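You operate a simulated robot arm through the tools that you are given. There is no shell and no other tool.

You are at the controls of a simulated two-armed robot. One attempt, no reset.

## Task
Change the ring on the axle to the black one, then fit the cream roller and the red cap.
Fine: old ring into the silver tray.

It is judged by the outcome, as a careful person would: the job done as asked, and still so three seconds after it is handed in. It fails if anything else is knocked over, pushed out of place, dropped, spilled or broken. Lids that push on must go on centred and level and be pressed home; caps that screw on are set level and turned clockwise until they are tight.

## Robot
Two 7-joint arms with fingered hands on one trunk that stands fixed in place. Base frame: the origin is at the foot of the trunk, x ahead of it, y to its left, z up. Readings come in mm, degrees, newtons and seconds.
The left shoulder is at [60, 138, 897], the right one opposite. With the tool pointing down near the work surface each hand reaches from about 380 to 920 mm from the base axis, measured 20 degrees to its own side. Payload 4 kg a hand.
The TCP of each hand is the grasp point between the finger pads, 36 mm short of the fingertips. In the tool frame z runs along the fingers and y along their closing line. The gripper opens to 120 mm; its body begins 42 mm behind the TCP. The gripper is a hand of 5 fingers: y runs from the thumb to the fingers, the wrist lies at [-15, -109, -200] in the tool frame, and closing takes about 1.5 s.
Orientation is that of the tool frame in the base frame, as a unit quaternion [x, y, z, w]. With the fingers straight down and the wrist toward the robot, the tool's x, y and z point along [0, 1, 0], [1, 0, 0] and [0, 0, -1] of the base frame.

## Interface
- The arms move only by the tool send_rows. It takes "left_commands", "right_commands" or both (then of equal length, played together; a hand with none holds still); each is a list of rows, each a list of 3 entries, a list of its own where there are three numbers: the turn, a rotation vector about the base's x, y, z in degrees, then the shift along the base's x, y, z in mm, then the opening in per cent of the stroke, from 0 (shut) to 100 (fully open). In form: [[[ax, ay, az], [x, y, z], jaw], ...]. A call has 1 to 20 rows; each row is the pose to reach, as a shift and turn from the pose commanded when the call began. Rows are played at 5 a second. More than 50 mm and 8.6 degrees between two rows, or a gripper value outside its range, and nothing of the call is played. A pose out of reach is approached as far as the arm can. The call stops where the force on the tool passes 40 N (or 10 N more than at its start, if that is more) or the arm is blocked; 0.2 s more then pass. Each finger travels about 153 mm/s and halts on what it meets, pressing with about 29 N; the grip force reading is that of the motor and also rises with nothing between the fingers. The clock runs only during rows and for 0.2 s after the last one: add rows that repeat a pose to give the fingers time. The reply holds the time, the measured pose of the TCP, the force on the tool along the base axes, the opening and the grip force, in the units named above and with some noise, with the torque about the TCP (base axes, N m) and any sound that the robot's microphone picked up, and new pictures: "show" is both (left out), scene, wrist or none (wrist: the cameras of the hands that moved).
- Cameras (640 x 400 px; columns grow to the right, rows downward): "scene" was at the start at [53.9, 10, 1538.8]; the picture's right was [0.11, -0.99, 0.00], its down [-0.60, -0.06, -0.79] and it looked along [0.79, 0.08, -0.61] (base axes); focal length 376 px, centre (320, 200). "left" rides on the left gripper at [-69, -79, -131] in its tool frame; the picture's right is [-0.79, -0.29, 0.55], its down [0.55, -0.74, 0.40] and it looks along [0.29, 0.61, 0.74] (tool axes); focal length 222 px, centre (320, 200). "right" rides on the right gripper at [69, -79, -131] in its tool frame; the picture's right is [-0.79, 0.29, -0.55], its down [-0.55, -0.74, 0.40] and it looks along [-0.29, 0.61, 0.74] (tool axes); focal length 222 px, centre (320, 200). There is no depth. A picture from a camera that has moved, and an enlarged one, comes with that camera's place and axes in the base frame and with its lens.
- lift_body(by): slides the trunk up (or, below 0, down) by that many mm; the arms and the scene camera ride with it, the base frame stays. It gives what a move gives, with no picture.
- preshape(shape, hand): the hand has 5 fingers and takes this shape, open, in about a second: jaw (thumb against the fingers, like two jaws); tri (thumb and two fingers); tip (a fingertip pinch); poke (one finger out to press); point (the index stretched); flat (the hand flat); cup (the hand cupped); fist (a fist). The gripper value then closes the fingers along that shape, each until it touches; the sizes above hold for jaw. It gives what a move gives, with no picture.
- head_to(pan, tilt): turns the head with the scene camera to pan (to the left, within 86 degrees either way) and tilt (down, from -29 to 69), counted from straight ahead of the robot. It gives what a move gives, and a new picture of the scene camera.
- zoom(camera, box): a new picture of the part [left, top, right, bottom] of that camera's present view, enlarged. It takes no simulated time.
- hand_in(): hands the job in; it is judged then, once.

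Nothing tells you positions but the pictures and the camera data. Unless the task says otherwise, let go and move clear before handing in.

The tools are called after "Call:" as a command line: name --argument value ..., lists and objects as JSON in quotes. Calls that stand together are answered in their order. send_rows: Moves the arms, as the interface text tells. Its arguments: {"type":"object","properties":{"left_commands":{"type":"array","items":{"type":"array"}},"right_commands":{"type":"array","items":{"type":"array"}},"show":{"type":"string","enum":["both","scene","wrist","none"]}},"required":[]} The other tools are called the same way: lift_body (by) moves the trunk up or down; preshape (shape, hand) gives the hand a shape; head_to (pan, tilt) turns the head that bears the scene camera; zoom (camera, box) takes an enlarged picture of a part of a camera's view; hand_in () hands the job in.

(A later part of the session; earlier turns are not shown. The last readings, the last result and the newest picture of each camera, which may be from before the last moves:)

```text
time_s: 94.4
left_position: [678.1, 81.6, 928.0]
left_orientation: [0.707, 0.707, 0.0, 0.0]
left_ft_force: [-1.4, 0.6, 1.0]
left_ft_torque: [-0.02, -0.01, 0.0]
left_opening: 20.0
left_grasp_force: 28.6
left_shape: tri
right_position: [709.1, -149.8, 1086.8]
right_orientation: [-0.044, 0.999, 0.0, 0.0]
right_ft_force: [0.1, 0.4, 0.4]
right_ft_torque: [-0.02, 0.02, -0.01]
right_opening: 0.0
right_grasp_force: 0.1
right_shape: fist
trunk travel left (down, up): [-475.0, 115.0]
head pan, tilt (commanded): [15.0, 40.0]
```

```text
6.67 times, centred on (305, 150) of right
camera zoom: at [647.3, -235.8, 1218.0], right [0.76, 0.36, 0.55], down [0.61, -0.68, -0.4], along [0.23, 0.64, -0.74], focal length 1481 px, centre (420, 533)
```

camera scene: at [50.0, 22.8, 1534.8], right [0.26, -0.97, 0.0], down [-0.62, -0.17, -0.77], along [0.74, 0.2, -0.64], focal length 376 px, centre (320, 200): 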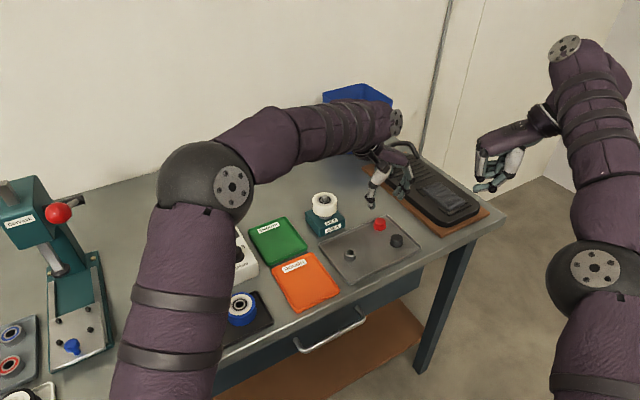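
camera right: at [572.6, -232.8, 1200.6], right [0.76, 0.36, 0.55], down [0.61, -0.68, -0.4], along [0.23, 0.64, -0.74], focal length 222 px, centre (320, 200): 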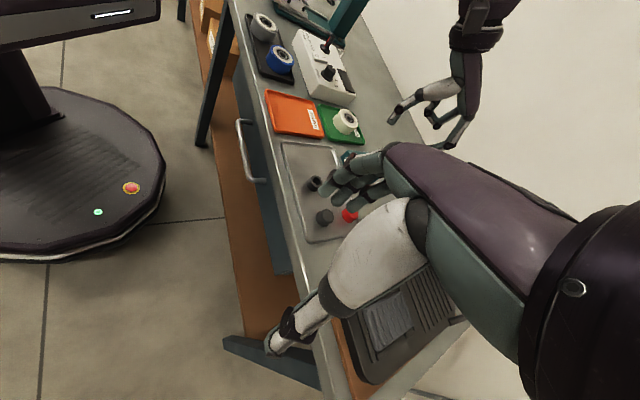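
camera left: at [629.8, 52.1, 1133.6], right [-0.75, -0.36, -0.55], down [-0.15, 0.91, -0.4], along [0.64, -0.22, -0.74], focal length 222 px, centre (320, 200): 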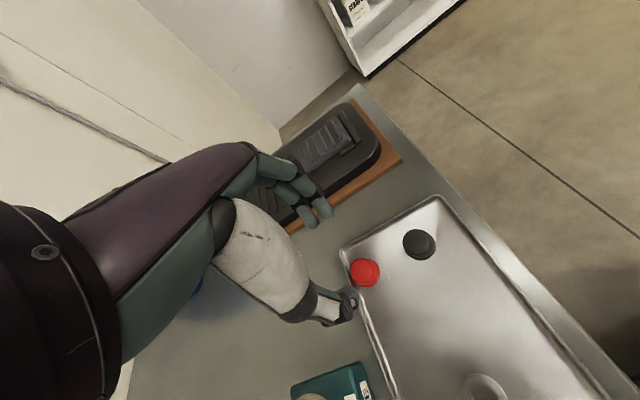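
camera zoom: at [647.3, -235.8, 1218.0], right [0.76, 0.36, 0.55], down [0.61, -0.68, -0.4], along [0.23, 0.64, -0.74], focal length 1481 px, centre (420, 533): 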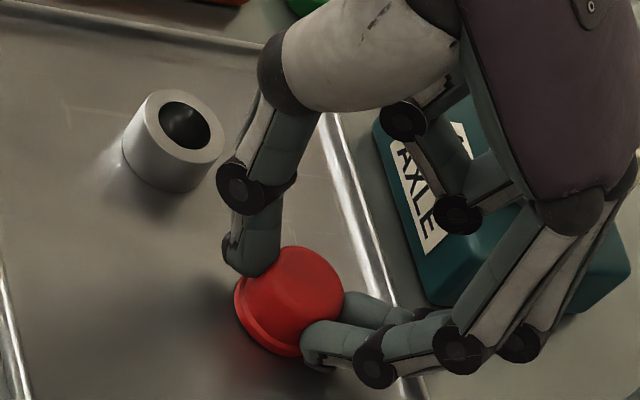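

Symmetric grip at 20 mm opening. I'll lift it and carry it to just above the shaft tip.

Call:
send_rows --left_commands '[[[0, 0, 0], [0, 0, 5], 10], [[0, 0, 0], [0, 0, 20], 10], [[0, 0, 0], [0, 0, 45], 10], [[0, 0, 0], [0, 0, 75], 10], [[0, 0, 0], [2, 5, 104], 10], [[0, 0, 0], [14, 35, 106], 10], [[0, 0, 0], [26, 66, 106], 10], [[0, 0, 0], [36, 92, 104], 10], [[0, 0, 0], [40, 104, 100], 10], [[0, 0, 0], [40, 104, 98], 10], [[0, 0, 0], [40, 104, 98], 10]]' --show "none"

Call:
zoom --camera "right" --box '[330, 90, 390, 140]'

Call:
zoom --camera "scene" --box '[305, 165, 350, 210]'

Call:
zoom --camera "left" --box '[290, 200, 410, 300]'

```text
time_s: 96.8
left_position: [716.7, 187.1, 1024.7]
left_orientation: [0.707, 0.707, 0.0, 0.0]
left_ft_force: [0.0, 0.5, -0.9]
left_ft_torque: [0.01, 0.01, -0.01]
left_opening: 19.6
left_grasp_force: 29.1
left_shape: tri
right_position: [708.6, -151.2, 1087.7]
right_orientation: [-0.045, 0.999, 0.0, 0.0]
right_ft_force: [0.1, 0.1, -1.0]
right_ft_torque: [0.03, -0.02, -0.04]
right_opening: 0.1
right_grasp_force: 0.1
right_shape: fist
trunk travel left (down, up): [-475.0, 115.0]
head pan, tilt (commanded): [15.0, 40.0]
```

```text
8.00 times, centred on (360, 115) of right
camera zoom: at [647.5, -235.7, 1217.9], right [0.76, 0.36, 0.55], down [0.61, -0.68, -0.4], along [0.23, 0.64, -0.74], focal length 1777 px, centre (0, 880)
```

zoom: 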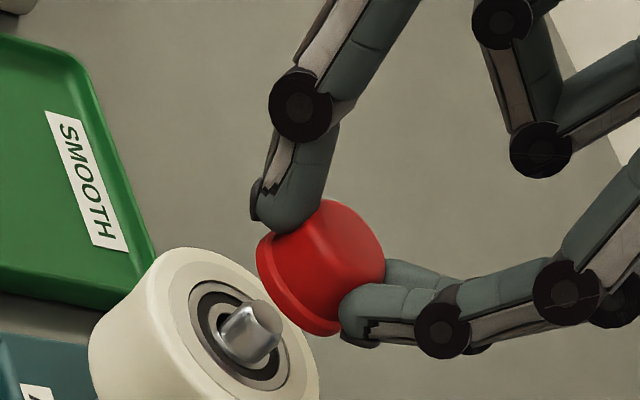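

```text
8.89 times, centred on (328, 188) of scene
camera zoom: at [50.0, 22.8, 1534.8], right [0.26, -0.97, 0.0], down [-0.62, -0.17, -0.77], along [0.74, 0.2, -0.64], focal length 3338 px, centre (253, 311)
```

zoom: 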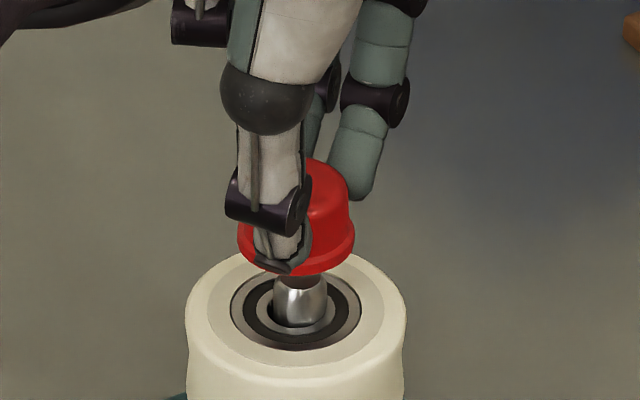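

```text
4.00 times, centred on (350, 250) of left
camera zoom: at [638.3, 116.7, 1155.3], right [-0.29, -0.78, -0.55], down [-0.74, 0.55, -0.4], along [0.61, 0.29, -0.74], focal length 888 px, centre (200, 0)
```

zoom: 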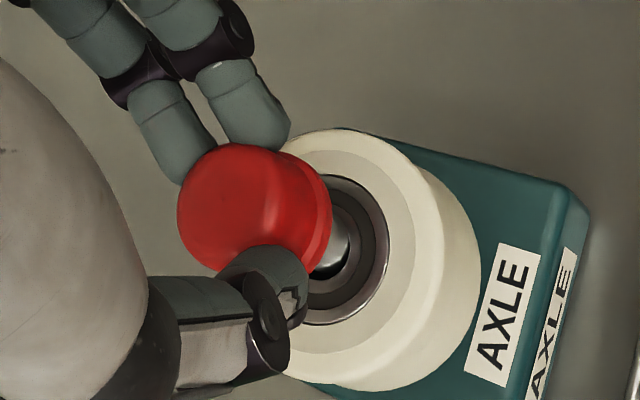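

I'll zoom in on the cap and shaft to check alignment before lowering.

Call:
zoom --camera "right" --box '[340, 102, 375, 137]'

Call:
zoom --camera "scene" --box '[315, 178, 345, 208]'

Call:
zoom --camera "left" --box '[330, 225, 380, 275]'

```text
11.43 times, centred on (358, 120) of right
camera zoom: at [647.5, -235.7, 1217.9], right [0.76, 0.36, 0.55], down [0.61, -0.68, -0.4], along [0.23, 0.64, -0.74], focal length 2538 px, centre (-109, 1120)
```

zoom: 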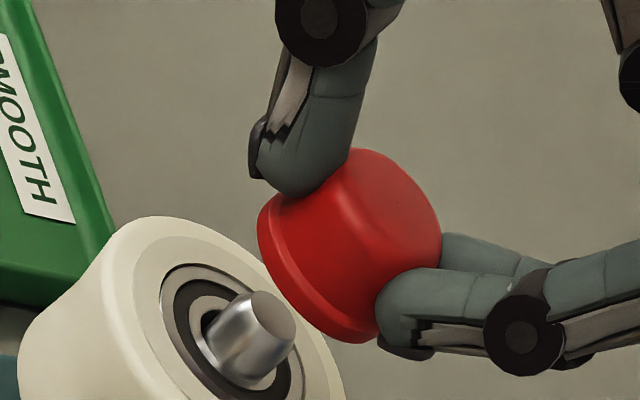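

```text
13.33 times, centred on (330, 193) of scene
camera zoom: at [50.0, 22.8, 1534.8], right [0.26, -0.97, 0.0], down [-0.62, -0.17, -0.77], along [0.74, 0.2, -0.64], focal length 5006 px, centre (187, 293)
```

zoom: 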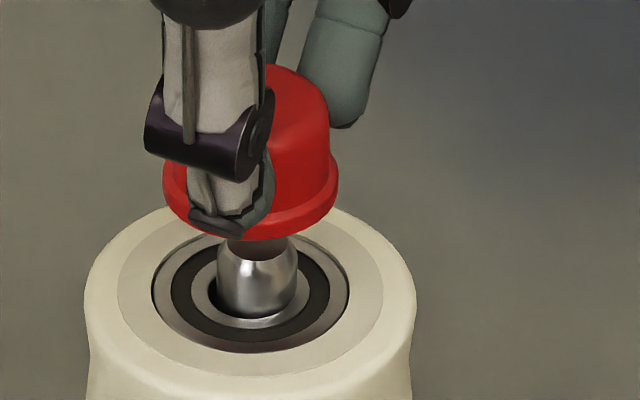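

```text
8.00 times, centred on (355, 250) of left
camera zoom: at [638.3, 116.7, 1155.3], right [-0.29, -0.78, -0.55], down [-0.74, 0.55, -0.4], along [0.61, 0.29, -0.74], focal length 1777 px, centre (40, -200)
```

zoom: 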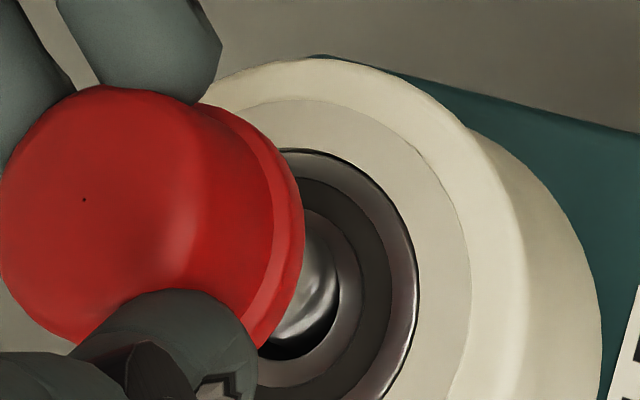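

The cap is about 1.5 mm off in y. I'll correct that and lower to just above the tip.

Call:
send_rows --left_commands '[[[0, 0, 0], [-0.2, -1.5, 0], 10], [[0, 0, 0], [-0.2, -1.5, -3], 10], [[0, 0, 0], [-0.2, -1.5, -6], 10], [[0, 0, 0], [-0.2, -1.5, -8], 10], [[0, 0, 0], [-0.2, -1.5, -8], 10]]' --show "none"

Call:
zoom --camera "right" --box '[340, 105, 370, 135]'

Call:
zoom --camera "scene" --box '[315, 180, 345, 210]'

```text
time_s: 98.0
left_position: [715.7, 184.7, 1017.7]
left_orientation: [0.708, 0.707, 0.0, 0.0]
left_ft_force: [-0.8, -0.1, -0.6]
left_ft_torque: [0.03, 0.03, -0.04]
left_opening: 19.4
left_grasp_force: 28.9
left_shape: tri
right_position: [709.4, -150.6, 1087.0]
right_orientation: [-0.044, 0.999, 0.0, 0.0]
right_ft_force: [0.8, 0.1, 0.0]
right_ft_torque: [0.0, 0.0, -0.02]
right_opening: 0.1
right_grasp_force: 0.0
right_shape: fist
trunk travel left (down, up): [-475.0, 115.0]
head pan, tilt (commanded): [15.0, 40.0]
```

```text
13.33 times, centred on (355, 120) of right
camera zoom: at [647.4, -235.8, 1217.9], right [0.76, 0.36, 0.55], down [0.61, -0.68, -0.4], along [0.23, 0.64, -0.74], focal length 2962 px, centre (-147, 1267)
```

zoom: 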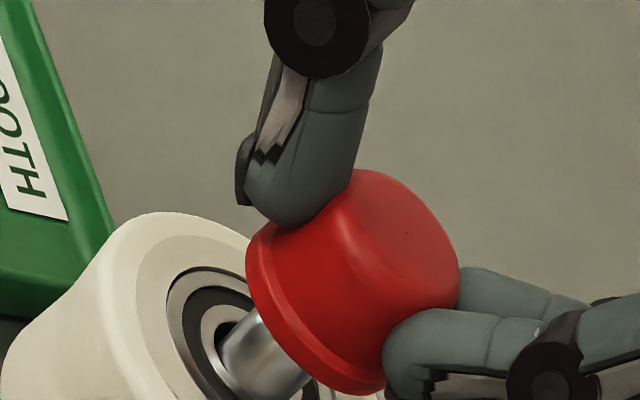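

```text
13.33 times, centred on (330, 195) of scene
camera zoom: at [50.0, 22.8, 1534.8], right [0.26, -0.97, 0.0], down [-0.62, -0.17, -0.77], along [0.74, 0.2, -0.64], focal length 5006 px, centre (187, 267)
```

zoom: 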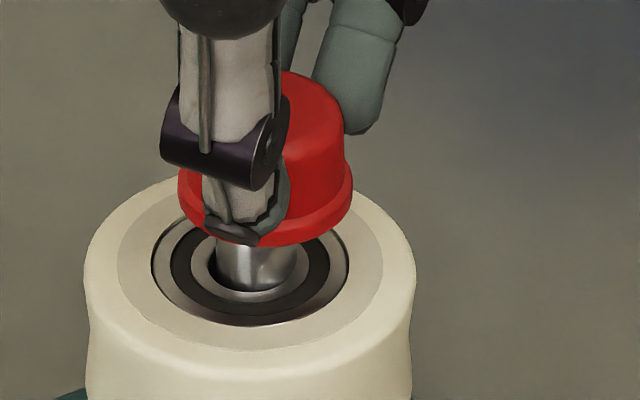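

Now it's about 1.3 mm too far the other way. I'll correct by +1.1 in y and re-check.

Call:
send_rows --left_commands '[[[0, 0, 0], [0, 0.6, 0], 10], [[0, 0, 0], [0, 1.1, 0], 10], [[0, 0, 0], [0, 1.1, 0], 10], [[0, 0, 0], [0, 1.1, 0], 10]]' --show "none"

Call:
zoom --camera "right" --box '[340, 105, 370, 135]'

Call:
zoom --camera "scene" --box '[315, 180, 345, 210]'

```text
time_s: 99.0
left_position: [716.7, 184.7, 1019.0]
left_orientation: [0.707, 0.707, 0.0, 0.0]
left_ft_force: [0.0, -0.5, 0.2]
left_ft_torque: [-0.01, 0.02, 0.0]
left_opening: 19.5
left_grasp_force: 29.0
left_shape: tri
right_position: [709.4, -152.3, 1086.9]
right_orientation: [-0.044, 0.999, 0.0, 0.001]
right_ft_force: [0.1, 0.9, 0.0]
right_ft_torque: [0.01, 0.03, -0.02]
right_opening: 0.0
right_grasp_force: 0.0
right_shape: fist
trunk travel left (down, up): [-475.0, 115.0]
head pan, tilt (commanded): [15.0, 40.0]
```

```text
13.33 times, centred on (355, 120) of right
camera zoom: at [647.4, -235.8, 1217.9], right [0.76, 0.36, 0.55], down [0.61, -0.68, -0.4], along [0.23, 0.64, -0.74], focal length 2962 px, centre (-147, 1267)
```

zoom: 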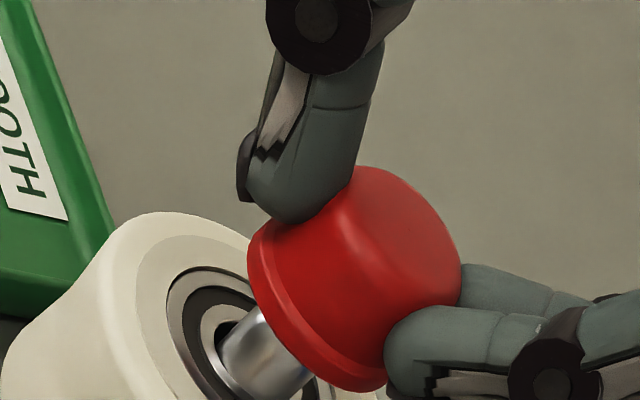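

```text
13.33 times, centred on (330, 195) of scene
camera zoom: at [50.0, 22.8, 1534.8], right [0.26, -0.97, 0.0], down [-0.62, -0.17, -0.77], along [0.74, 0.2, -0.64], focal length 5006 px, centre (187, 267)
```

zoom: 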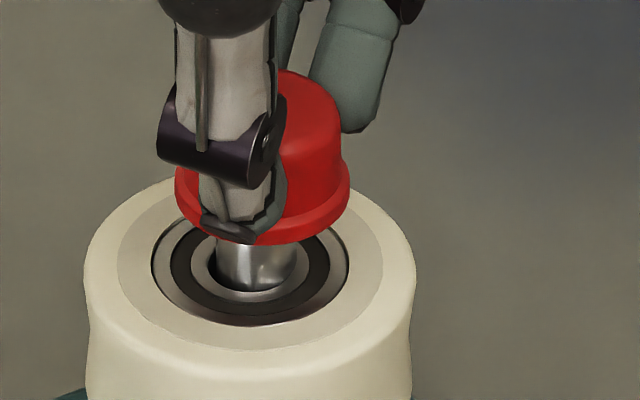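

Call:
send_rows --left_commands '[[[0, 0, 0], [0, 0.5, 0], 10], [[0, 0, 0], [0, 1.0, 0], 10], [[0, 0, 0], [0, 1.0, 0], 10], [[0, 0, 0], [0, 1.0, 0], 10]]' --show "none"

Call:
zoom --camera "right" --box '[340, 105, 370, 135]'

Call:
zoom --camera "scene" --box '[315, 180, 345, 210]'

```text
time_s: 100.0
left_position: [717.1, 185.9, 1017.9]
left_orientation: [0.706, 0.708, 0.0, 0.0]
left_ft_force: [-0.5, -0.2, -0.2]
left_ft_torque: [-0.01, 0.02, 0.01]
left_opening: 19.7
left_grasp_force: 28.4
left_shape: tri
right_position: [708.7, -151.2, 1086.7]
right_orientation: [-0.043, 0.999, 0.0, 0.0]
right_ft_force: [-0.4, 0.1, 0.3]
right_ft_torque: [-0.01, -0.01, 0.01]
right_opening: 0.0
right_grasp_force: 0.1
right_shape: fist
trunk travel left (down, up): [-475.0, 115.0]
head pan, tilt (commanded): [15.0, 40.0]
```

```text
13.33 times, centred on (355, 120) of right
camera zoom: at [647.4, -235.8, 1217.9], right [0.76, 0.36, 0.55], down [0.61, -0.68, -0.4], along [0.23, 0.64, -0.74], focal length 2962 px, centre (-147, 1267)
```

zoom: 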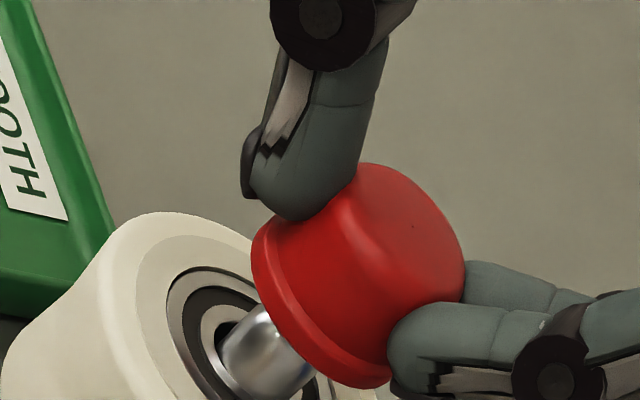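

```text
13.33 times, centred on (330, 195) of scene
camera zoom: at [50.0, 22.8, 1534.8], right [0.26, -0.97, 0.0], down [-0.62, -0.17, -0.77], along [0.74, 0.2, -0.64], focal length 5006 px, centre (187, 267)
```

zoom: 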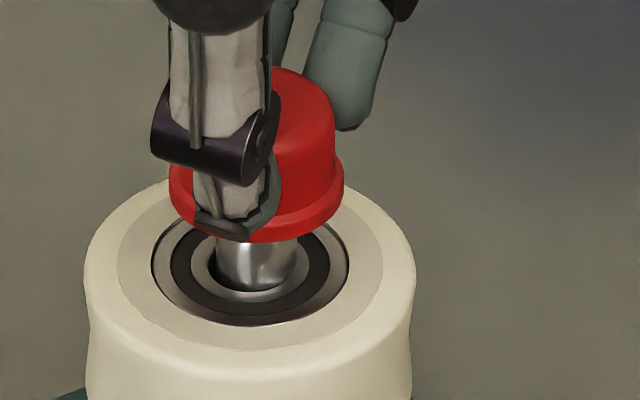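

Aligned to within about 0.4 mm. I'll nudge x −0.4 and lower in 1 mm steps until the cap meets the tip.

Call:
send_rows --left_commands '[[[0, 0, 0], [-0.4, 0, -1], 10], [[0, 0, 0], [-0.4, 0, -2], 10], [[0, 0, 0], [-0.4, 0, -3], 10], [[0, 0, 0], [-0.4, 0, -4], 10]]' --show "none"

Call:
zoom --camera "right" --box '[338, 107, 368, 137]'

Call:
zoom --camera "scene" --box '[315, 180, 345, 210]'

```text
time_s: 101.0
left_position: [716.9, 185.8, 1013.6]
left_orientation: [0.707, 0.707, -0.001, 0.001]
left_ft_force: [0.8, 0.7, -0.3]
left_ft_torque: [0.03, 0.0, 0.0]
left_opening: 19.4
left_grasp_force: 29.3
left_shape: tri
right_position: [709.5, -151.8, 1086.9]
right_orientation: [-0.044, 0.999, 0.0, 0.0]
right_ft_force: [0.4, 0.5, 0.9]
right_ft_torque: [0.02, 0.0, 0.0]
right_opening: 0.3
right_grasp_force: 0.0
right_shape: fist
trunk travel left (down, up): [-475.0, 115.0]
head pan, tilt (commanded): [15.0, 40.0]
```

```text
13.33 times, centred on (353, 122) of right
camera zoom: at [647.5, -235.8, 1217.9], right [0.76, 0.36, 0.55], down [0.61, -0.68, -0.4], along [0.23, 0.64, -0.74], focal length 2962 px, centre (-120, 1240)
```

zoom: 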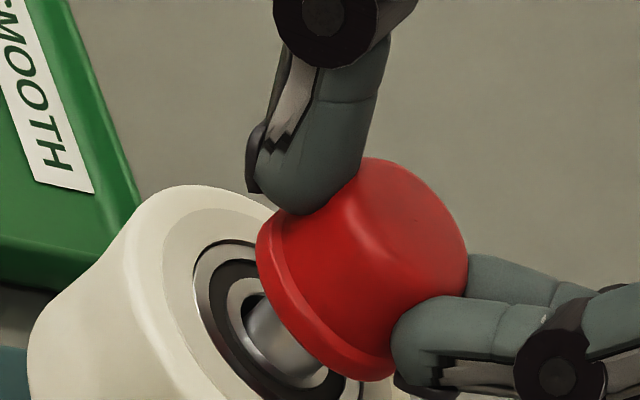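

```text
13.33 times, centred on (330, 195) of scene
camera zoom: at [50.0, 22.8, 1534.8], right [0.26, -0.97, 0.0], down [-0.62, -0.17, -0.77], along [0.74, 0.2, -0.64], focal length 5006 px, centre (187, 267)
```

zoom: 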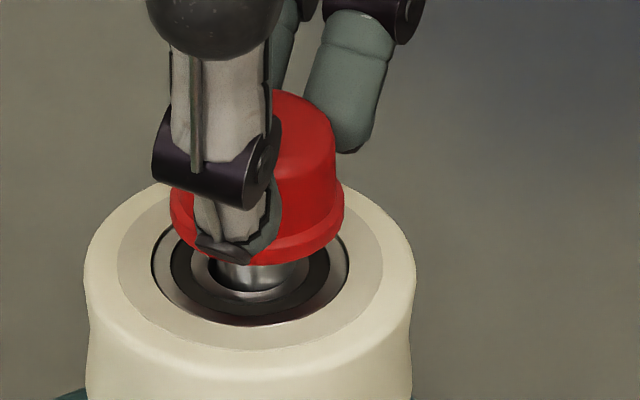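

Call:
send_rows --left_commands '[[[0, 0, 0], [0, 0, -1], 10], [[0, 0, 0], [0, 0, -2], 10], [[0, 0, 0], [0, 0, -3], 10]]' --show "none"

Call:
zoom --camera "right" --box '[338, 107, 368, 137]'

Call:
zoom --camera "scene" --box '[315, 180, 345, 210]'

```text
time_s: 101.8
left_position: [715.1, 186.7, 1011.4]
left_orientation: [0.707, 0.707, 0.0, 0.0]
left_ft_force: [0.3, 0.1, 0.0]
left_ft_torque: [0.0, 0.0, 0.01]
left_opening: 19.7
left_grasp_force: 28.8
left_shape: tri
right_position: [709.6, -150.0, 1085.4]
right_orientation: [-0.044, 0.999, 0.001, 0.0]
right_ft_force: [0.2, -0.3, -0.1]
right_ft_torque: [0.0, 0.02, 0.05]
right_opening: 0.0
right_grasp_force: 0.0
right_shape: fist
trunk travel left (down, up): [-475.0, 115.0]
head pan, tilt (commanded): [15.0, 40.0]
```

```text
13.33 times, centred on (353, 122) of right
camera zoom: at [647.5, -235.8, 1217.9], right [0.76, 0.36, 0.55], down [0.61, -0.68, -0.4], along [0.23, 0.64, -0.74], focal length 2962 px, centre (-120, 1240)
```

zoom: 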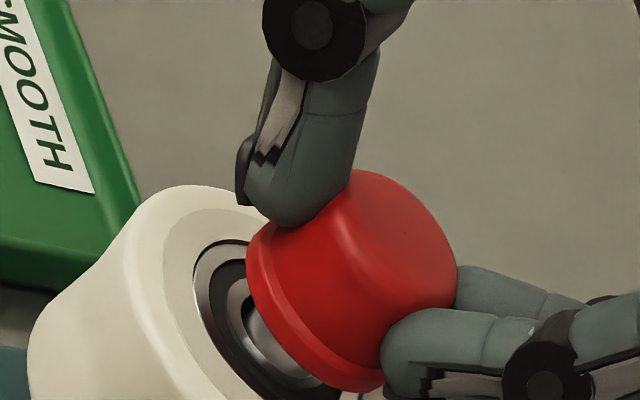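

```text
13.33 times, centred on (330, 195) of scene
camera zoom: at [50.0, 22.8, 1534.8], right [0.26, -0.97, 0.0], down [-0.62, -0.17, -0.77], along [0.74, 0.2, -0.64], focal length 5006 px, centre (187, 267)
```

zoom: 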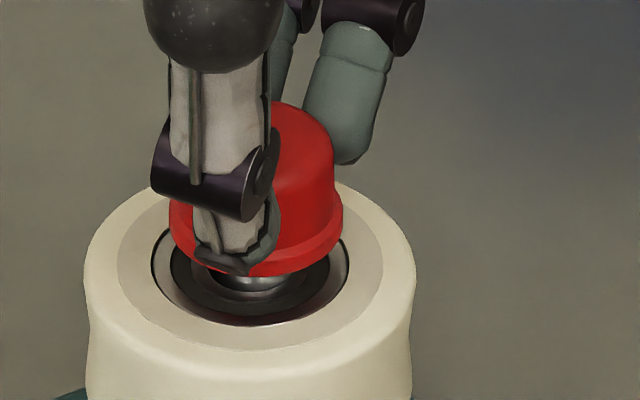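

The tip is now just inside the cap's mouth with no side force. Continuing down.

Call:
send_rows --left_commands '[[[0, 0, 0], [0, 0, -1], 10], [[0, 0, 0], [0, 0, -2], 10], [[0, 0, 0], [0, 0, -3], 10]]' --show "none"

Call:
zoom --camera "right" --box '[335, 107, 365, 137]'

Call:
zoom --camera "scene" --box '[315, 180, 345, 210]'

```text
time_s: 102.6
left_position: [716.1, 186.2, 1007.7]
left_orientation: [0.708, 0.707, 0.0, 0.0]
left_ft_force: [-0.2, 1.2, 0.5]
left_ft_torque: [-0.01, -0.02, 0.01]
left_opening: 19.7
left_grasp_force: 29.0
left_shape: tri
right_position: [708.4, -150.1, 1087.3]
right_orientation: [-0.043, 0.999, 0.0, 0.0]
right_ft_force: [-0.5, 0.2, 0.8]
right_ft_torque: [-0.03, 0.03, 0.01]
right_opening: 0.1
right_grasp_force: 0.1
right_shape: fist
trunk travel left (down, up): [-475.0, 115.0]
head pan, tilt (commanded): [15.0, 40.0]
```

```text
13.33 times, centred on (350, 122) of right
camera zoom: at [647.4, -235.8, 1217.9], right [0.76, 0.36, 0.55], down [0.61, -0.68, -0.4], along [0.23, 0.64, -0.74], focal length 2962 px, centre (-80, 1240)
```

zoom: 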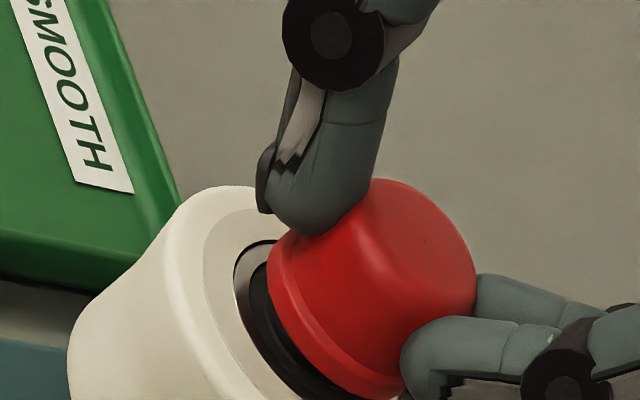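

```text
13.33 times, centred on (330, 195) of scene
camera zoom: at [50.0, 22.8, 1534.8], right [0.26, -0.97, 0.0], down [-0.62, -0.17, -0.77], along [0.74, 0.2, -0.64], focal length 5006 px, centre (187, 267)
```

zoom: 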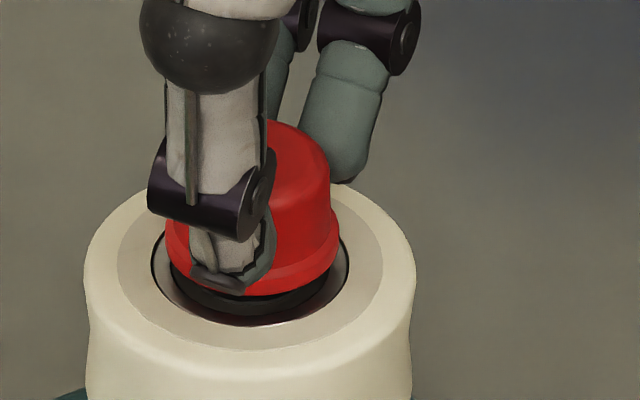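

Call:
send_rows --left_commands '[[[0, 0, 0], [0.2, -0.8, -0.5], 10], [[0, 0, 0], [0.2, -0.8, -1.2], 10], [[0, 0, 0], [0.2, -0.8, -2], 10]]' --show "none"

Call:
zoom --camera "right" --box '[335, 107, 365, 137]'

Call:
zoom --camera "scene" --box '[315, 180, 345, 210]'

```text
time_s: 103.4
left_position: [716.3, 183.6, 1005.5]
left_orientation: [0.707, 0.707, 0.001, 0.0]
left_ft_force: [-0.8, -0.2, 1.5]
left_ft_torque: [0.02, 0.02, -0.01]
left_opening: 19.5
left_grasp_force: 29.1
left_shape: tri
right_position: [708.4, -150.3, 1087.0]
right_orientation: [-0.043, 0.999, 0.0, 0.0]
right_ft_force: [0.8, -0.1, 0.6]
right_ft_torque: [-0.03, 0.0, 0.0]
right_opening: 0.0
right_grasp_force: 0.1
right_shape: fist
trunk travel left (down, up): [-475.0, 115.0]
head pan, tilt (commanded): [15.0, 40.0]
```

```text
13.33 times, centred on (350, 122) of right
camera zoom: at [647.4, -235.8, 1218.0], right [0.76, 0.36, 0.55], down [0.61, -0.68, -0.4], along [0.23, 0.64, -0.74], focal length 2962 px, centre (-80, 1240)
```

zoom: 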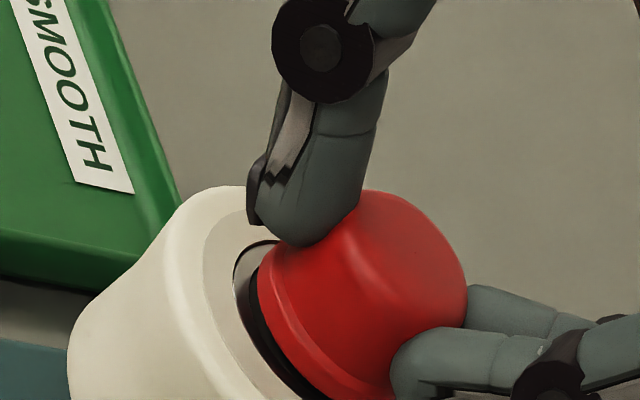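

```text
13.33 times, centred on (330, 195) of scene
camera zoom: at [49.9, 22.8, 1534.9], right [0.26, -0.97, 0.0], down [-0.62, -0.17, -0.77], along [0.74, 0.2, -0.64], focal length 5006 px, centre (187, 267)
```

zoom: 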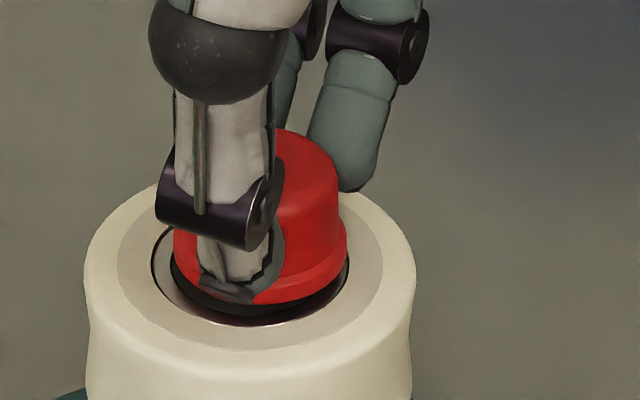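

A slight axial resistance (1.5 N) is starting — the push fit. The cap is centred, so I'll continue pressing down in small steps.

Call:
send_rows --left_commands '[[[0, 0, 0], [0, 0.2, -1], 10], [[0, 0, 0], [0, 0.2, -2], 10], [[0, 0, 0], [0, 0.2, -3], 10]]' --show "none"

Call:
zoom --camera "right" --box '[335, 107, 365, 137]'

Call:
zoom --camera "scene" --box '[315, 180, 345, 210]'

```text
time_s: 104.2
left_position: [716.9, 185.6, 1006.0]
left_orientation: [0.707, 0.707, 0.002, 0.002]
left_ft_force: [-0.1, -1.3, 13.7]
left_ft_torque: [-0.03, -0.04, -0.02]
left_opening: 20.2
left_grasp_force: 28.3
left_shape: tri
right_position: [707.8, -151.0, 1087.3]
right_orientation: [-0.044, 0.999, 0.0, 0.0]
right_ft_force: [-0.6, -0.1, 0.4]
right_ft_torque: [0.02, -0.01, 0.02]
right_opening: 0.0
right_grasp_force: 0.0
right_shape: fist
trunk travel left (down, up): [-475.0, 115.0]
head pan, tilt (commanded): [15.0, 40.0]
```

```text
13.33 times, centred on (350, 122) of right
camera zoom: at [646.3, -236.3, 1218.7], right [0.76, 0.36, 0.55], down [0.61, -0.68, -0.4], along [0.23, 0.64, -0.74], focal length 2962 px, centre (-80, 1240)
```

zoom: 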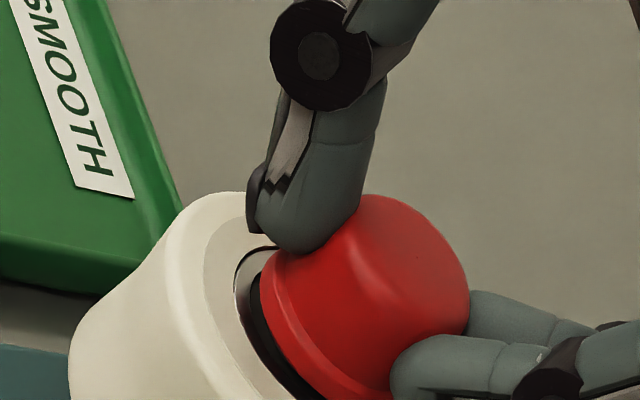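

```text
13.33 times, centred on (330, 195) of scene
camera zoom: at [48.6, 22.3, 1535.1], right [0.26, -0.97, 0.0], down [-0.62, -0.17, -0.77], along [0.74, 0.2, -0.64], focal length 5006 px, centre (187, 267)
```

zoom: 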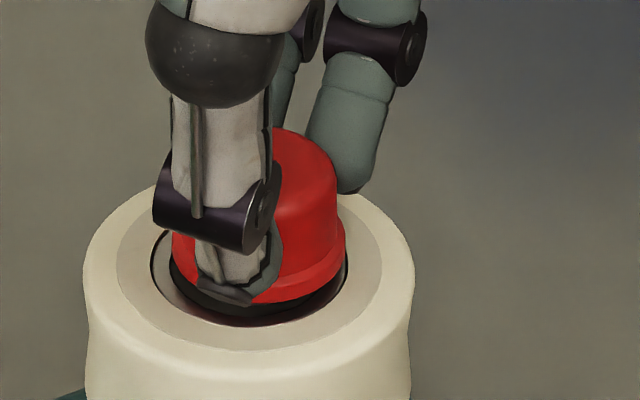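

The cap has engaged the push fit (13.7 N) but isn't home yet, so I'll stop pressing through the grip. I'll ease off, release it sitting on the shaft, and then press it from the top.

Call:
send_rows --left_commands '[[[0, 0, 0], [0, 0, 1], 10], [[0, 0, 0], [0, 0, 2], 14], [[0, 0, 0], [0, 0, 2], 19], [[0, 0, 0], [0, 0, 2], 25], [[0, 0, 0], [0, 0, 2], 32], [[0, 0, 0], [0, 0, 2], 40], [[0, 0, 0], [0, 0, 2], 48], [[0, 0, 0], [0, 0, 2], 50]]' --show "none"

Call:
zoom --camera "right" --box '[330, 100, 370, 140]'

Call:
zoom --camera "scene" --box '[310, 175, 350, 215]'

```text
time_s: 106.0
left_position: [715.9, 186.1, 1005.4]
left_orientation: [0.707, 0.707, 0.0, 0.001]
left_ft_force: [0.6, 0.1, -0.2]
left_ft_torque: [-0.03, 0.0, -0.01]
left_opening: 59.7
left_grasp_force: 0.0
left_shape: tri
right_position: [709.4, -151.4, 1086.9]
right_orientation: [-0.044, 0.999, 0.001, 0.0]
right_ft_force: [-1.2, -0.4, -0.4]
right_ft_torque: [0.01, -0.04, -0.01]
right_opening: 0.2
right_grasp_force: 0.0
right_shape: fist
trunk travel left (down, up): [-475.0, 115.0]
head pan, tilt (commanded): [15.0, 40.0]
```

```text
10.00 times, centred on (350, 120) of right
camera zoom: at [647.4, -235.8, 1218.0], right [0.76, 0.36, 0.55], down [0.61, -0.68, -0.4], along [0.23, 0.64, -0.74], focal length 2221 px, centre (20, 1000)
```

zoom: 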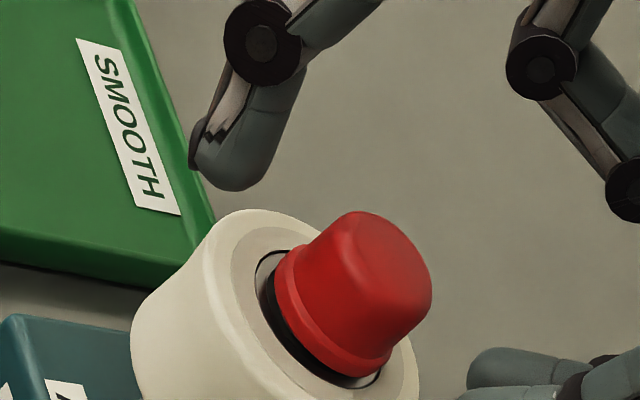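

```text
10.00 times, centred on (330, 195) of scene
camera zoom: at [49.9, 22.8, 1534.8], right [0.26, -0.97, 0.0], down [-0.62, -0.17, -0.77], along [0.74, 0.2, -0.64], focal length 3755 px, centre (220, 250)
```

zoom: 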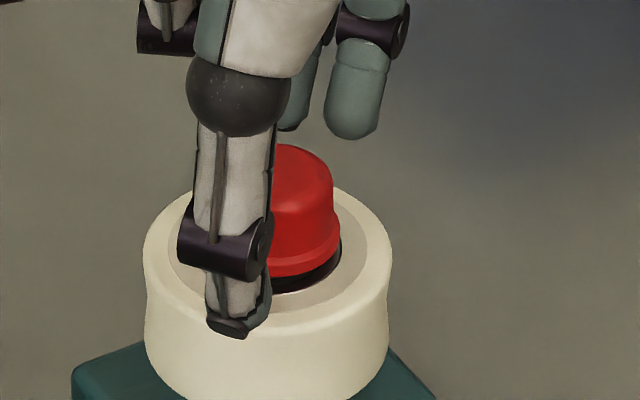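

The cap sits level on the shaft with a small gap still to close. I'll raise the hand and switch to the "poke" shape to press it home.

Call:
send_rows --left_commands '[[[0, 0, 0], [0, 0, 10], 50], [[0, 0, 0], [0, 0, 30], 50], [[0, 0, 0], [0, 0, 55], 50], [[0, 0, 0], [0, 0, 80], 50], [[0, 0, 0], [0, 0, 80], 50]]' --show "none"

Call:
preshape --hand "left" --shape "poke"

Call:
zoom --camera "right" --box '[310, 60, 430, 150]'

Call:
zoom --camera "scene" --box '[295, 120, 375, 220]'

Call:
zoom --camera "left" --box '[220, 150, 420, 320]'

```text
time_s: 107.2
left_position: [716.2, 185.9, 1086.2]
left_orientation: [0.707, 0.707, 0.0, 0.0]
left_ft_force: [0.4, 0.3, 0.3]
left_ft_torque: [0.06, 0.0, 0.04]
left_opening: 59.5
left_grasp_force: 0.0
left_shape: tri
right_position: [709.2, -150.7, 1087.6]
right_orientation: [-0.043, 0.999, 0.0, 0.001]
right_ft_force: [0.0, 0.4, 0.7]
right_ft_torque: [0.01, -0.01, 0.04]
right_opening: 0.0
right_grasp_force: 0.0
right_shape: fist
trunk travel left (down, up): [-475.0, 115.0]
head pan, tilt (commanded): [15.0, 40.0]
```

```text
time_s: 108.1
left_position: [714.8, 184.8, 1086.1]
left_orientation: [0.707, 0.708, 0.0, 0.0]
left_ft_force: [0.7, 0.8, -0.1]
left_ft_torque: [0.01, 0.0, 0.03]
left_opening: 0.0
left_grasp_force: 0.1
left_shape: poke
right_position: [709.1, -151.6, 1086.6]
right_orientation: [-0.043, 0.999, 0.001, 0.0]
right_ft_force: [0.1, 1.0, -0.2]
right_ft_torque: [0.0, 0.04, 0.01]
right_opening: 0.0
right_grasp_force: 0.1
right_shape: fist
trunk travel left (down, up): [-475.0, 115.0]
head pan, tilt (commanded): [15.0, 40.0]
```

```text
4.44 times, centred on (370, 105) of right
camera zoom: at [647.4, -235.8, 1218.0], right [0.76, 0.36, 0.55], down [0.61, -0.68, -0.4], along [0.23, 0.64, -0.74], focal length 987 px, centre (98, 622)
```

zoom: 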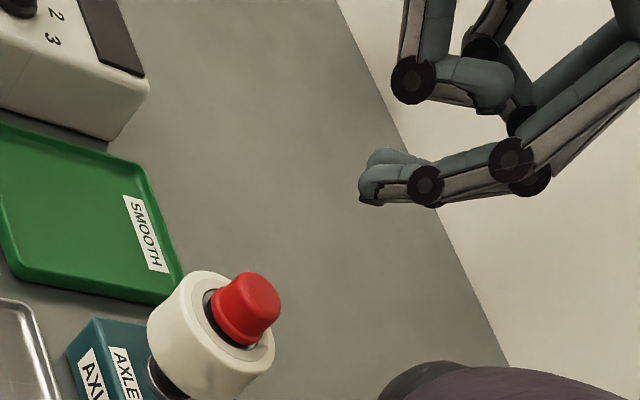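

```text
4.00 times, centred on (335, 170) of scene
camera zoom: at [50.0, 22.8, 1534.8], right [0.26, -0.97, 0.0], down [-0.62, -0.17, -0.77], along [0.74, 0.2, -0.64], focal length 1502 px, centre (260, 320)
```

zoom: 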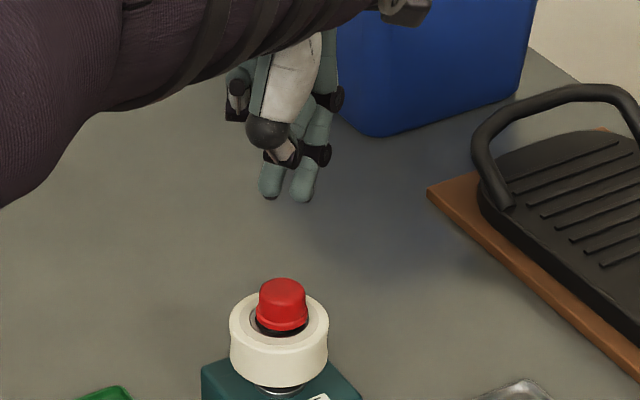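

```text
2.35 times, centred on (320, 235) of left
camera zoom: at [636.3, 114.6, 1216.5], right [-0.29, -0.78, -0.55], down [-0.74, 0.55, -0.4], along [0.61, 0.29, -0.74], focal length 523 px, centre (320, 118)
```

zoom: 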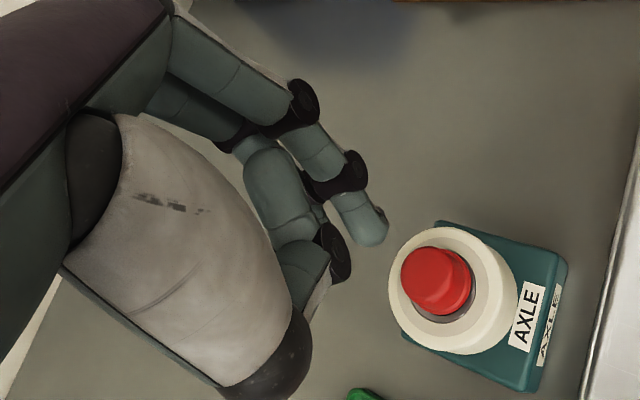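

In "poke", two fingertips point down together. I'll bring them over the cap, stopping well above to check the centring.

Call:
send_rows --left_commands '[[[0, 0, 0], [2, 1, -12], 0], [[0, 0, 0], [4, 1.5, -28], 0], [[0, 0, 0], [5, 1.5, -45], 0], [[0, 0, 0], [5, 1.5, -56], 0], [[0, 0, 0], [5, 1.5, -56], 0]]' --show "none"

Call:
zoom --camera "right" --box '[325, 85, 405, 145]'

Call:
zoom --camera "scene" --box '[305, 155, 355, 210]'

Call:
zoom --camera "left" --box '[280, 190, 400, 300]'

```text
time_s: 109.3
left_position: [721.0, 187.6, 1028.8]
left_orientation: [0.707, 0.707, 0.0, 0.0]
left_ft_force: [-0.7, -0.3, 1.0]
left_ft_torque: [0.0, 0.01, 0.03]
left_opening: 0.0
left_grasp_force: 0.0
left_shape: poke
right_position: [708.8, -151.0, 1087.3]
right_orientation: [-0.044, 0.999, 0.0, 0.0]
right_ft_force: [-0.3, 0.9, -0.5]
right_ft_torque: [0.01, 0.0, 0.02]
right_opening: 0.0
right_grasp_force: 0.1
right_shape: fist
trunk travel left (down, up): [-475.0, 115.0]
head pan, tilt (commanded): [15.0, 40.0]
```

```text
6.67 times, centred on (365, 115) of right
camera zoom: at [647.4, -235.8, 1218.0], right [0.76, 0.36, 0.55], down [0.61, -0.68, -0.4], along [0.23, 0.64, -0.74], focal length 1481 px, centre (20, 767)
```

zoom: 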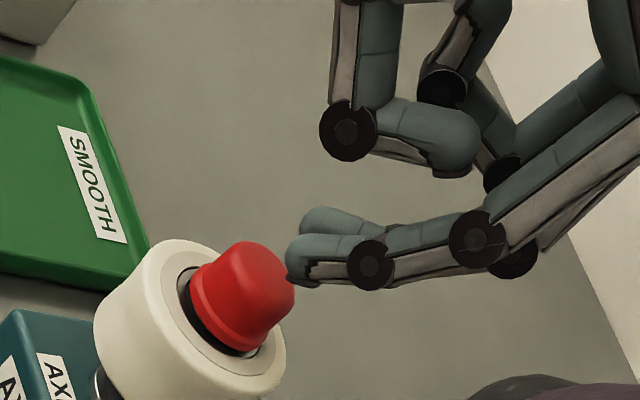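

```text
7.27 times, centred on (330, 182) of scene
camera zoom: at [50.0, 22.8, 1534.8], right [0.26, -0.97, 0.0], down [-0.62, -0.17, -0.77], along [0.74, 0.2, -0.64], focal length 2731 px, centre (247, 327)
```

zoom: 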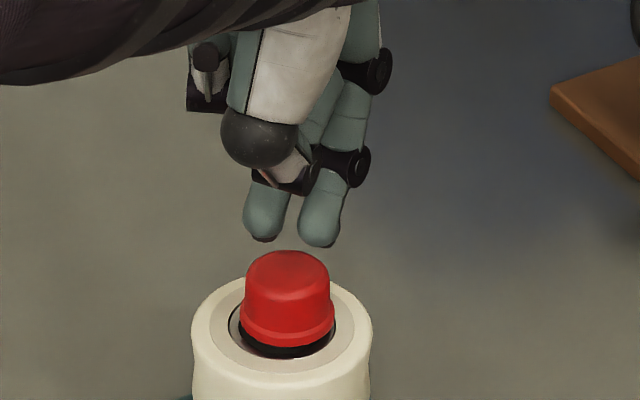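

```text
3.64 times, centred on (340, 245) of left
camera zoom: at [642.0, 116.5, 1160.0], right [-0.29, -0.79, -0.55], down [-0.74, 0.55, -0.4], along [0.61, 0.29, -0.74], focal length 808 px, centre (247, 36)
```

zoom: 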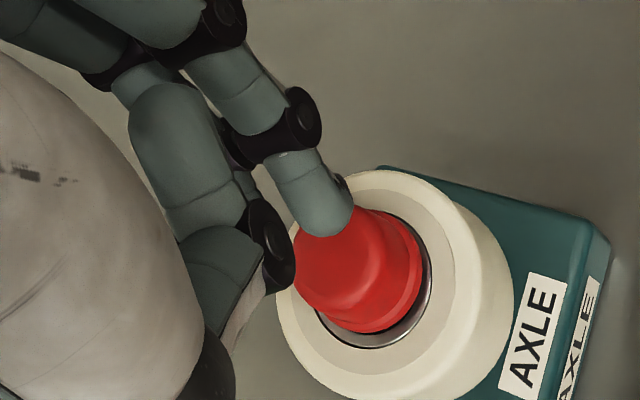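

The index fingertip is the lowest. It's about (+4.5, −7) from the cap centre, so I'll shift to put it right over the cap's centre.

Call:
send_rows --left_commands '[[[0, 0, 0], [-2, 3.5, 0], 0], [[0, 0, 0], [-4.5, 7, 0], 0], [[0, 0, 0], [-4.5, 7, 0], 0]]' --show "none"

Call:
zoom --camera "right" --box '[325, 90, 385, 140]'

Call:
zoom --camera "scene" --box '[305, 160, 355, 210]'

Call:
zoom --camera "left" --box '[300, 205, 380, 285]'

```text
time_s: 110.1
left_position: [716.6, 193.8, 1029.0]
left_orientation: [0.707, 0.707, 0.0, 0.0]
left_ft_force: [0.0, 0.4, -0.6]
left_ft_torque: [0.0, -0.02, -0.02]
left_opening: 0.0
left_grasp_force: 0.2
left_shape: poke
right_position: [710.0, -150.8, 1087.2]
right_orientation: [-0.044, 0.999, 0.0, -0.001]
right_ft_force: [-0.5, 0.4, 0.0]
right_ft_torque: [0.05, -0.02, 0.0]
right_opening: 0.3
right_grasp_force: 0.1
right_shape: fist
trunk travel left (down, up): [-475.0, 115.0]
head pan, tilt (commanded): [15.0, 40.0]
```

```text
8.00 times, centred on (355, 115) of right
camera zoom: at [647.4, -235.8, 1217.9], right [0.76, 0.36, 0.55], down [0.61, -0.68, -0.4], along [0.23, 0.64, -0.74], focal length 1777 px, centre (40, 880)
```

zoom: 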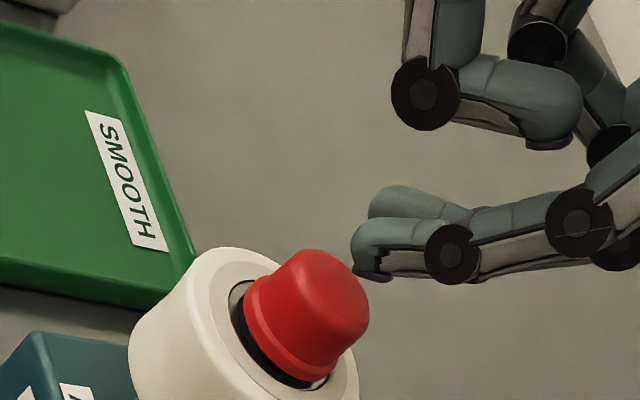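

```text
8.00 times, centred on (330, 185) of scene
camera zoom: at [50.0, 22.8, 1534.8], right [0.26, -0.97, 0.0], down [-0.62, -0.17, -0.77], along [0.74, 0.2, -0.64], focal length 3004 px, centre (240, 320)
```

zoom: 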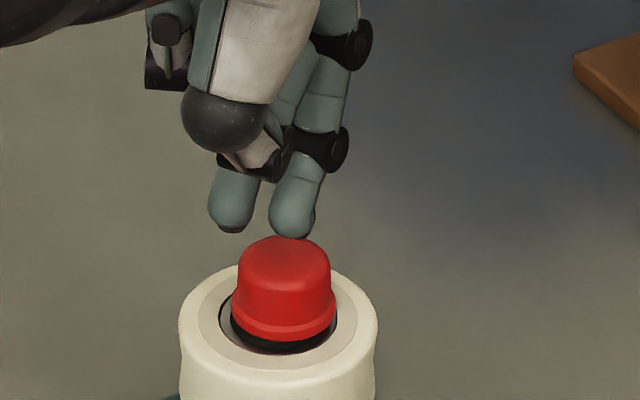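

```text
5.00 times, centred on (340, 245) of left
camera zoom: at [637.8, 123.4, 1159.2], right [-0.29, -0.78, -0.55], down [-0.74, 0.55, -0.4], along [0.61, 0.29, -0.74], focal length 1111 px, centre (220, -25)
```

zoom: 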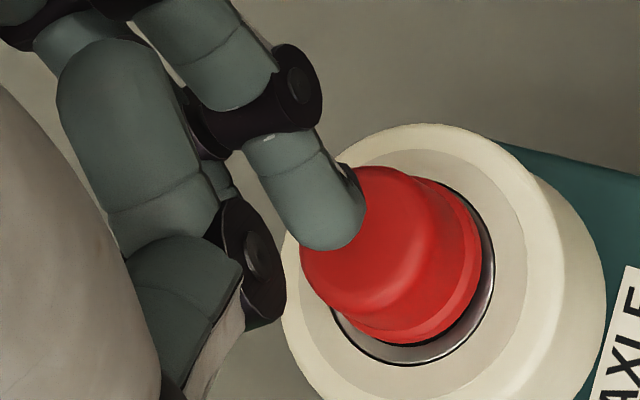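

The index tip is now about 2 mm off in y and 12 mm above the cap. I'll correct and lower close to the cap.

Call:
send_rows --left_commands '[[[0, 0, 0], [-0.5, 1.6, -3], 0], [[0, 0, 0], [-0.5, 1.6, -6], 0], [[0, 0, 0], [-0.5, 1.6, -9], 0], [[0, 0, 0], [-0.5, 1.6, -9], 0]]' --show "none"

Call:
zoom --camera "right" --box '[330, 95, 380, 140]'

Call:
zoom --camera "scene" --box '[310, 165, 350, 210]'

```text
time_s: 111.1
left_position: [717.0, 196.3, 1020.4]
left_orientation: [0.706, 0.708, 0.0, 0.001]
left_ft_force: [0.7, -0.7, 3.4]
left_ft_torque: [-0.03, -0.04, -0.01]
left_opening: 0.0
left_grasp_force: 0.0
left_shape: poke
right_position: [708.7, -150.9, 1086.3]
right_orientation: [-0.043, 0.999, 0.0, 0.0]
right_ft_force: [-0.3, -0.4, 0.9]
right_ft_torque: [-0.01, -0.02, 0.03]
right_opening: 0.1
right_grasp_force: 0.0
right_shape: fist
trunk travel left (down, up): [-475.0, 115.0]
head pan, tilt (commanded): [15.0, 40.0]
```

```text
8.89 times, centred on (355, 118) of right
camera zoom: at [647.2, -235.9, 1218.1], right [0.76, 0.36, 0.55], down [0.61, -0.68, -0.4], along [0.23, 0.64, -0.74], focal length 1974 px, centre (9, 933)
```

zoom: 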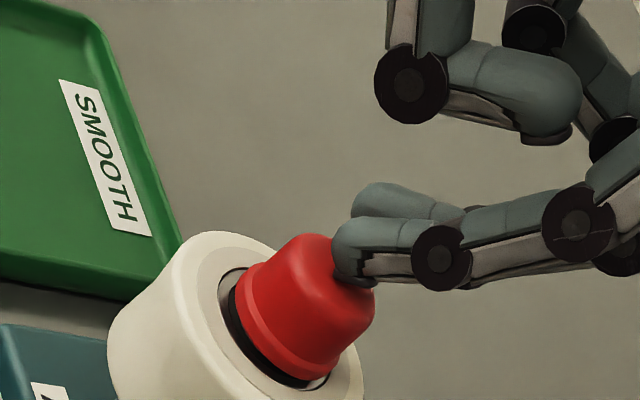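

```text
8.89 times, centred on (330, 188) of scene
camera zoom: at [49.7, 22.7, 1534.9], right [0.26, -0.97, 0.0], down [-0.62, -0.17, -0.77], along [0.74, 0.2, -0.64], focal length 3338 px, centre (231, 311)
```

zoom: 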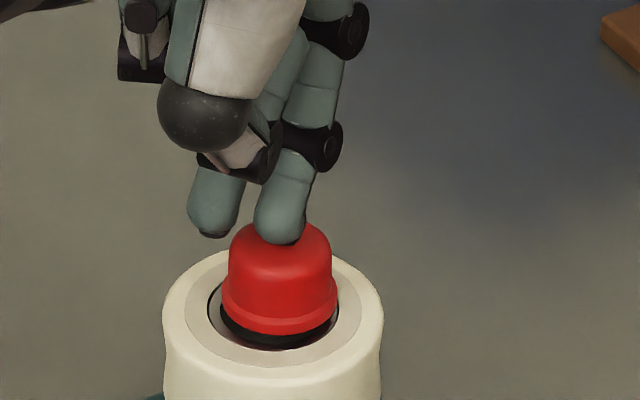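

The fingertip is touching the cap's top centre (3.4 N). I'll press down progressively and watch the cap and the force.

Call:
send_rows --left_commands '[[[0, 0, 0], [0, 0, -1], 0], [[0, 0, 0], [0, 0, -2], 0], [[0, 0, 0], [0, 0, -3], 0], [[0, 0, 0], [0, 0, -4], 0]]' --show "none"

Call:
zoom --camera "right" --box '[330, 95, 380, 140]'

Call:
zoom --camera "scene" --box '[310, 165, 350, 210]'

```text
time_s: 112.1
left_position: [717.2, 194.0, 1019.5]
left_orientation: [0.707, 0.707, 0.002, 0.004]
left_ft_force: [-0.5, -0.4, 24.6]
left_ft_torque: [-0.1, -0.01, 0.04]
left_opening: 0.0
left_grasp_force: 0.0
left_shape: poke
right_position: [707.6, -151.5, 1089.3]
right_orientation: [-0.043, 0.999, -0.001, 0.001]
right_ft_force: [0.2, -0.1, 0.5]
right_ft_torque: [0.0, 0.02, 0.01]
right_opening: 0.0
right_grasp_force: 0.1
right_shape: fist
trunk travel left (down, up): [-475.0, 115.0]
head pan, tilt (commanded): [15.0, 40.0]
```

```text
8.89 times, centred on (355, 118) of right
camera zoom: at [645.5, -236.2, 1219.3], right [0.76, 0.36, 0.55], down [0.61, -0.68, -0.4], along [0.23, 0.64, -0.74], focal length 1974 px, centre (9, 933)
```

zoom: 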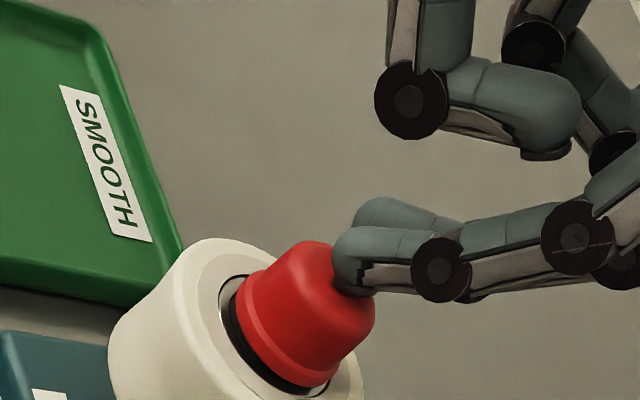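

```text
8.89 times, centred on (330, 188) of scene
camera zoom: at [47.5, 22.3, 1535.3], right [0.26, -0.97, 0.0], down [-0.62, -0.17, -0.77], along [0.74, 0.2, -0.64], focal length 3338 px, centre (231, 311)
```

zoom: 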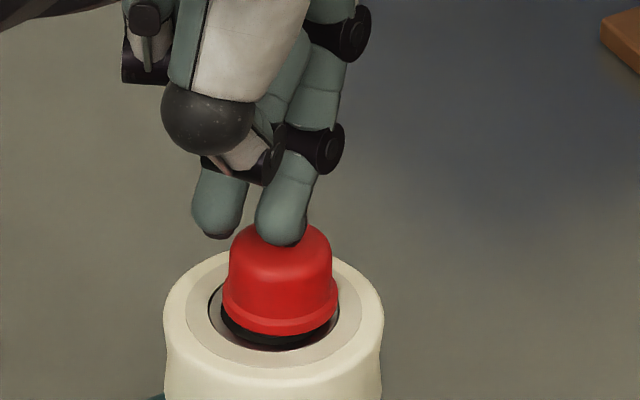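

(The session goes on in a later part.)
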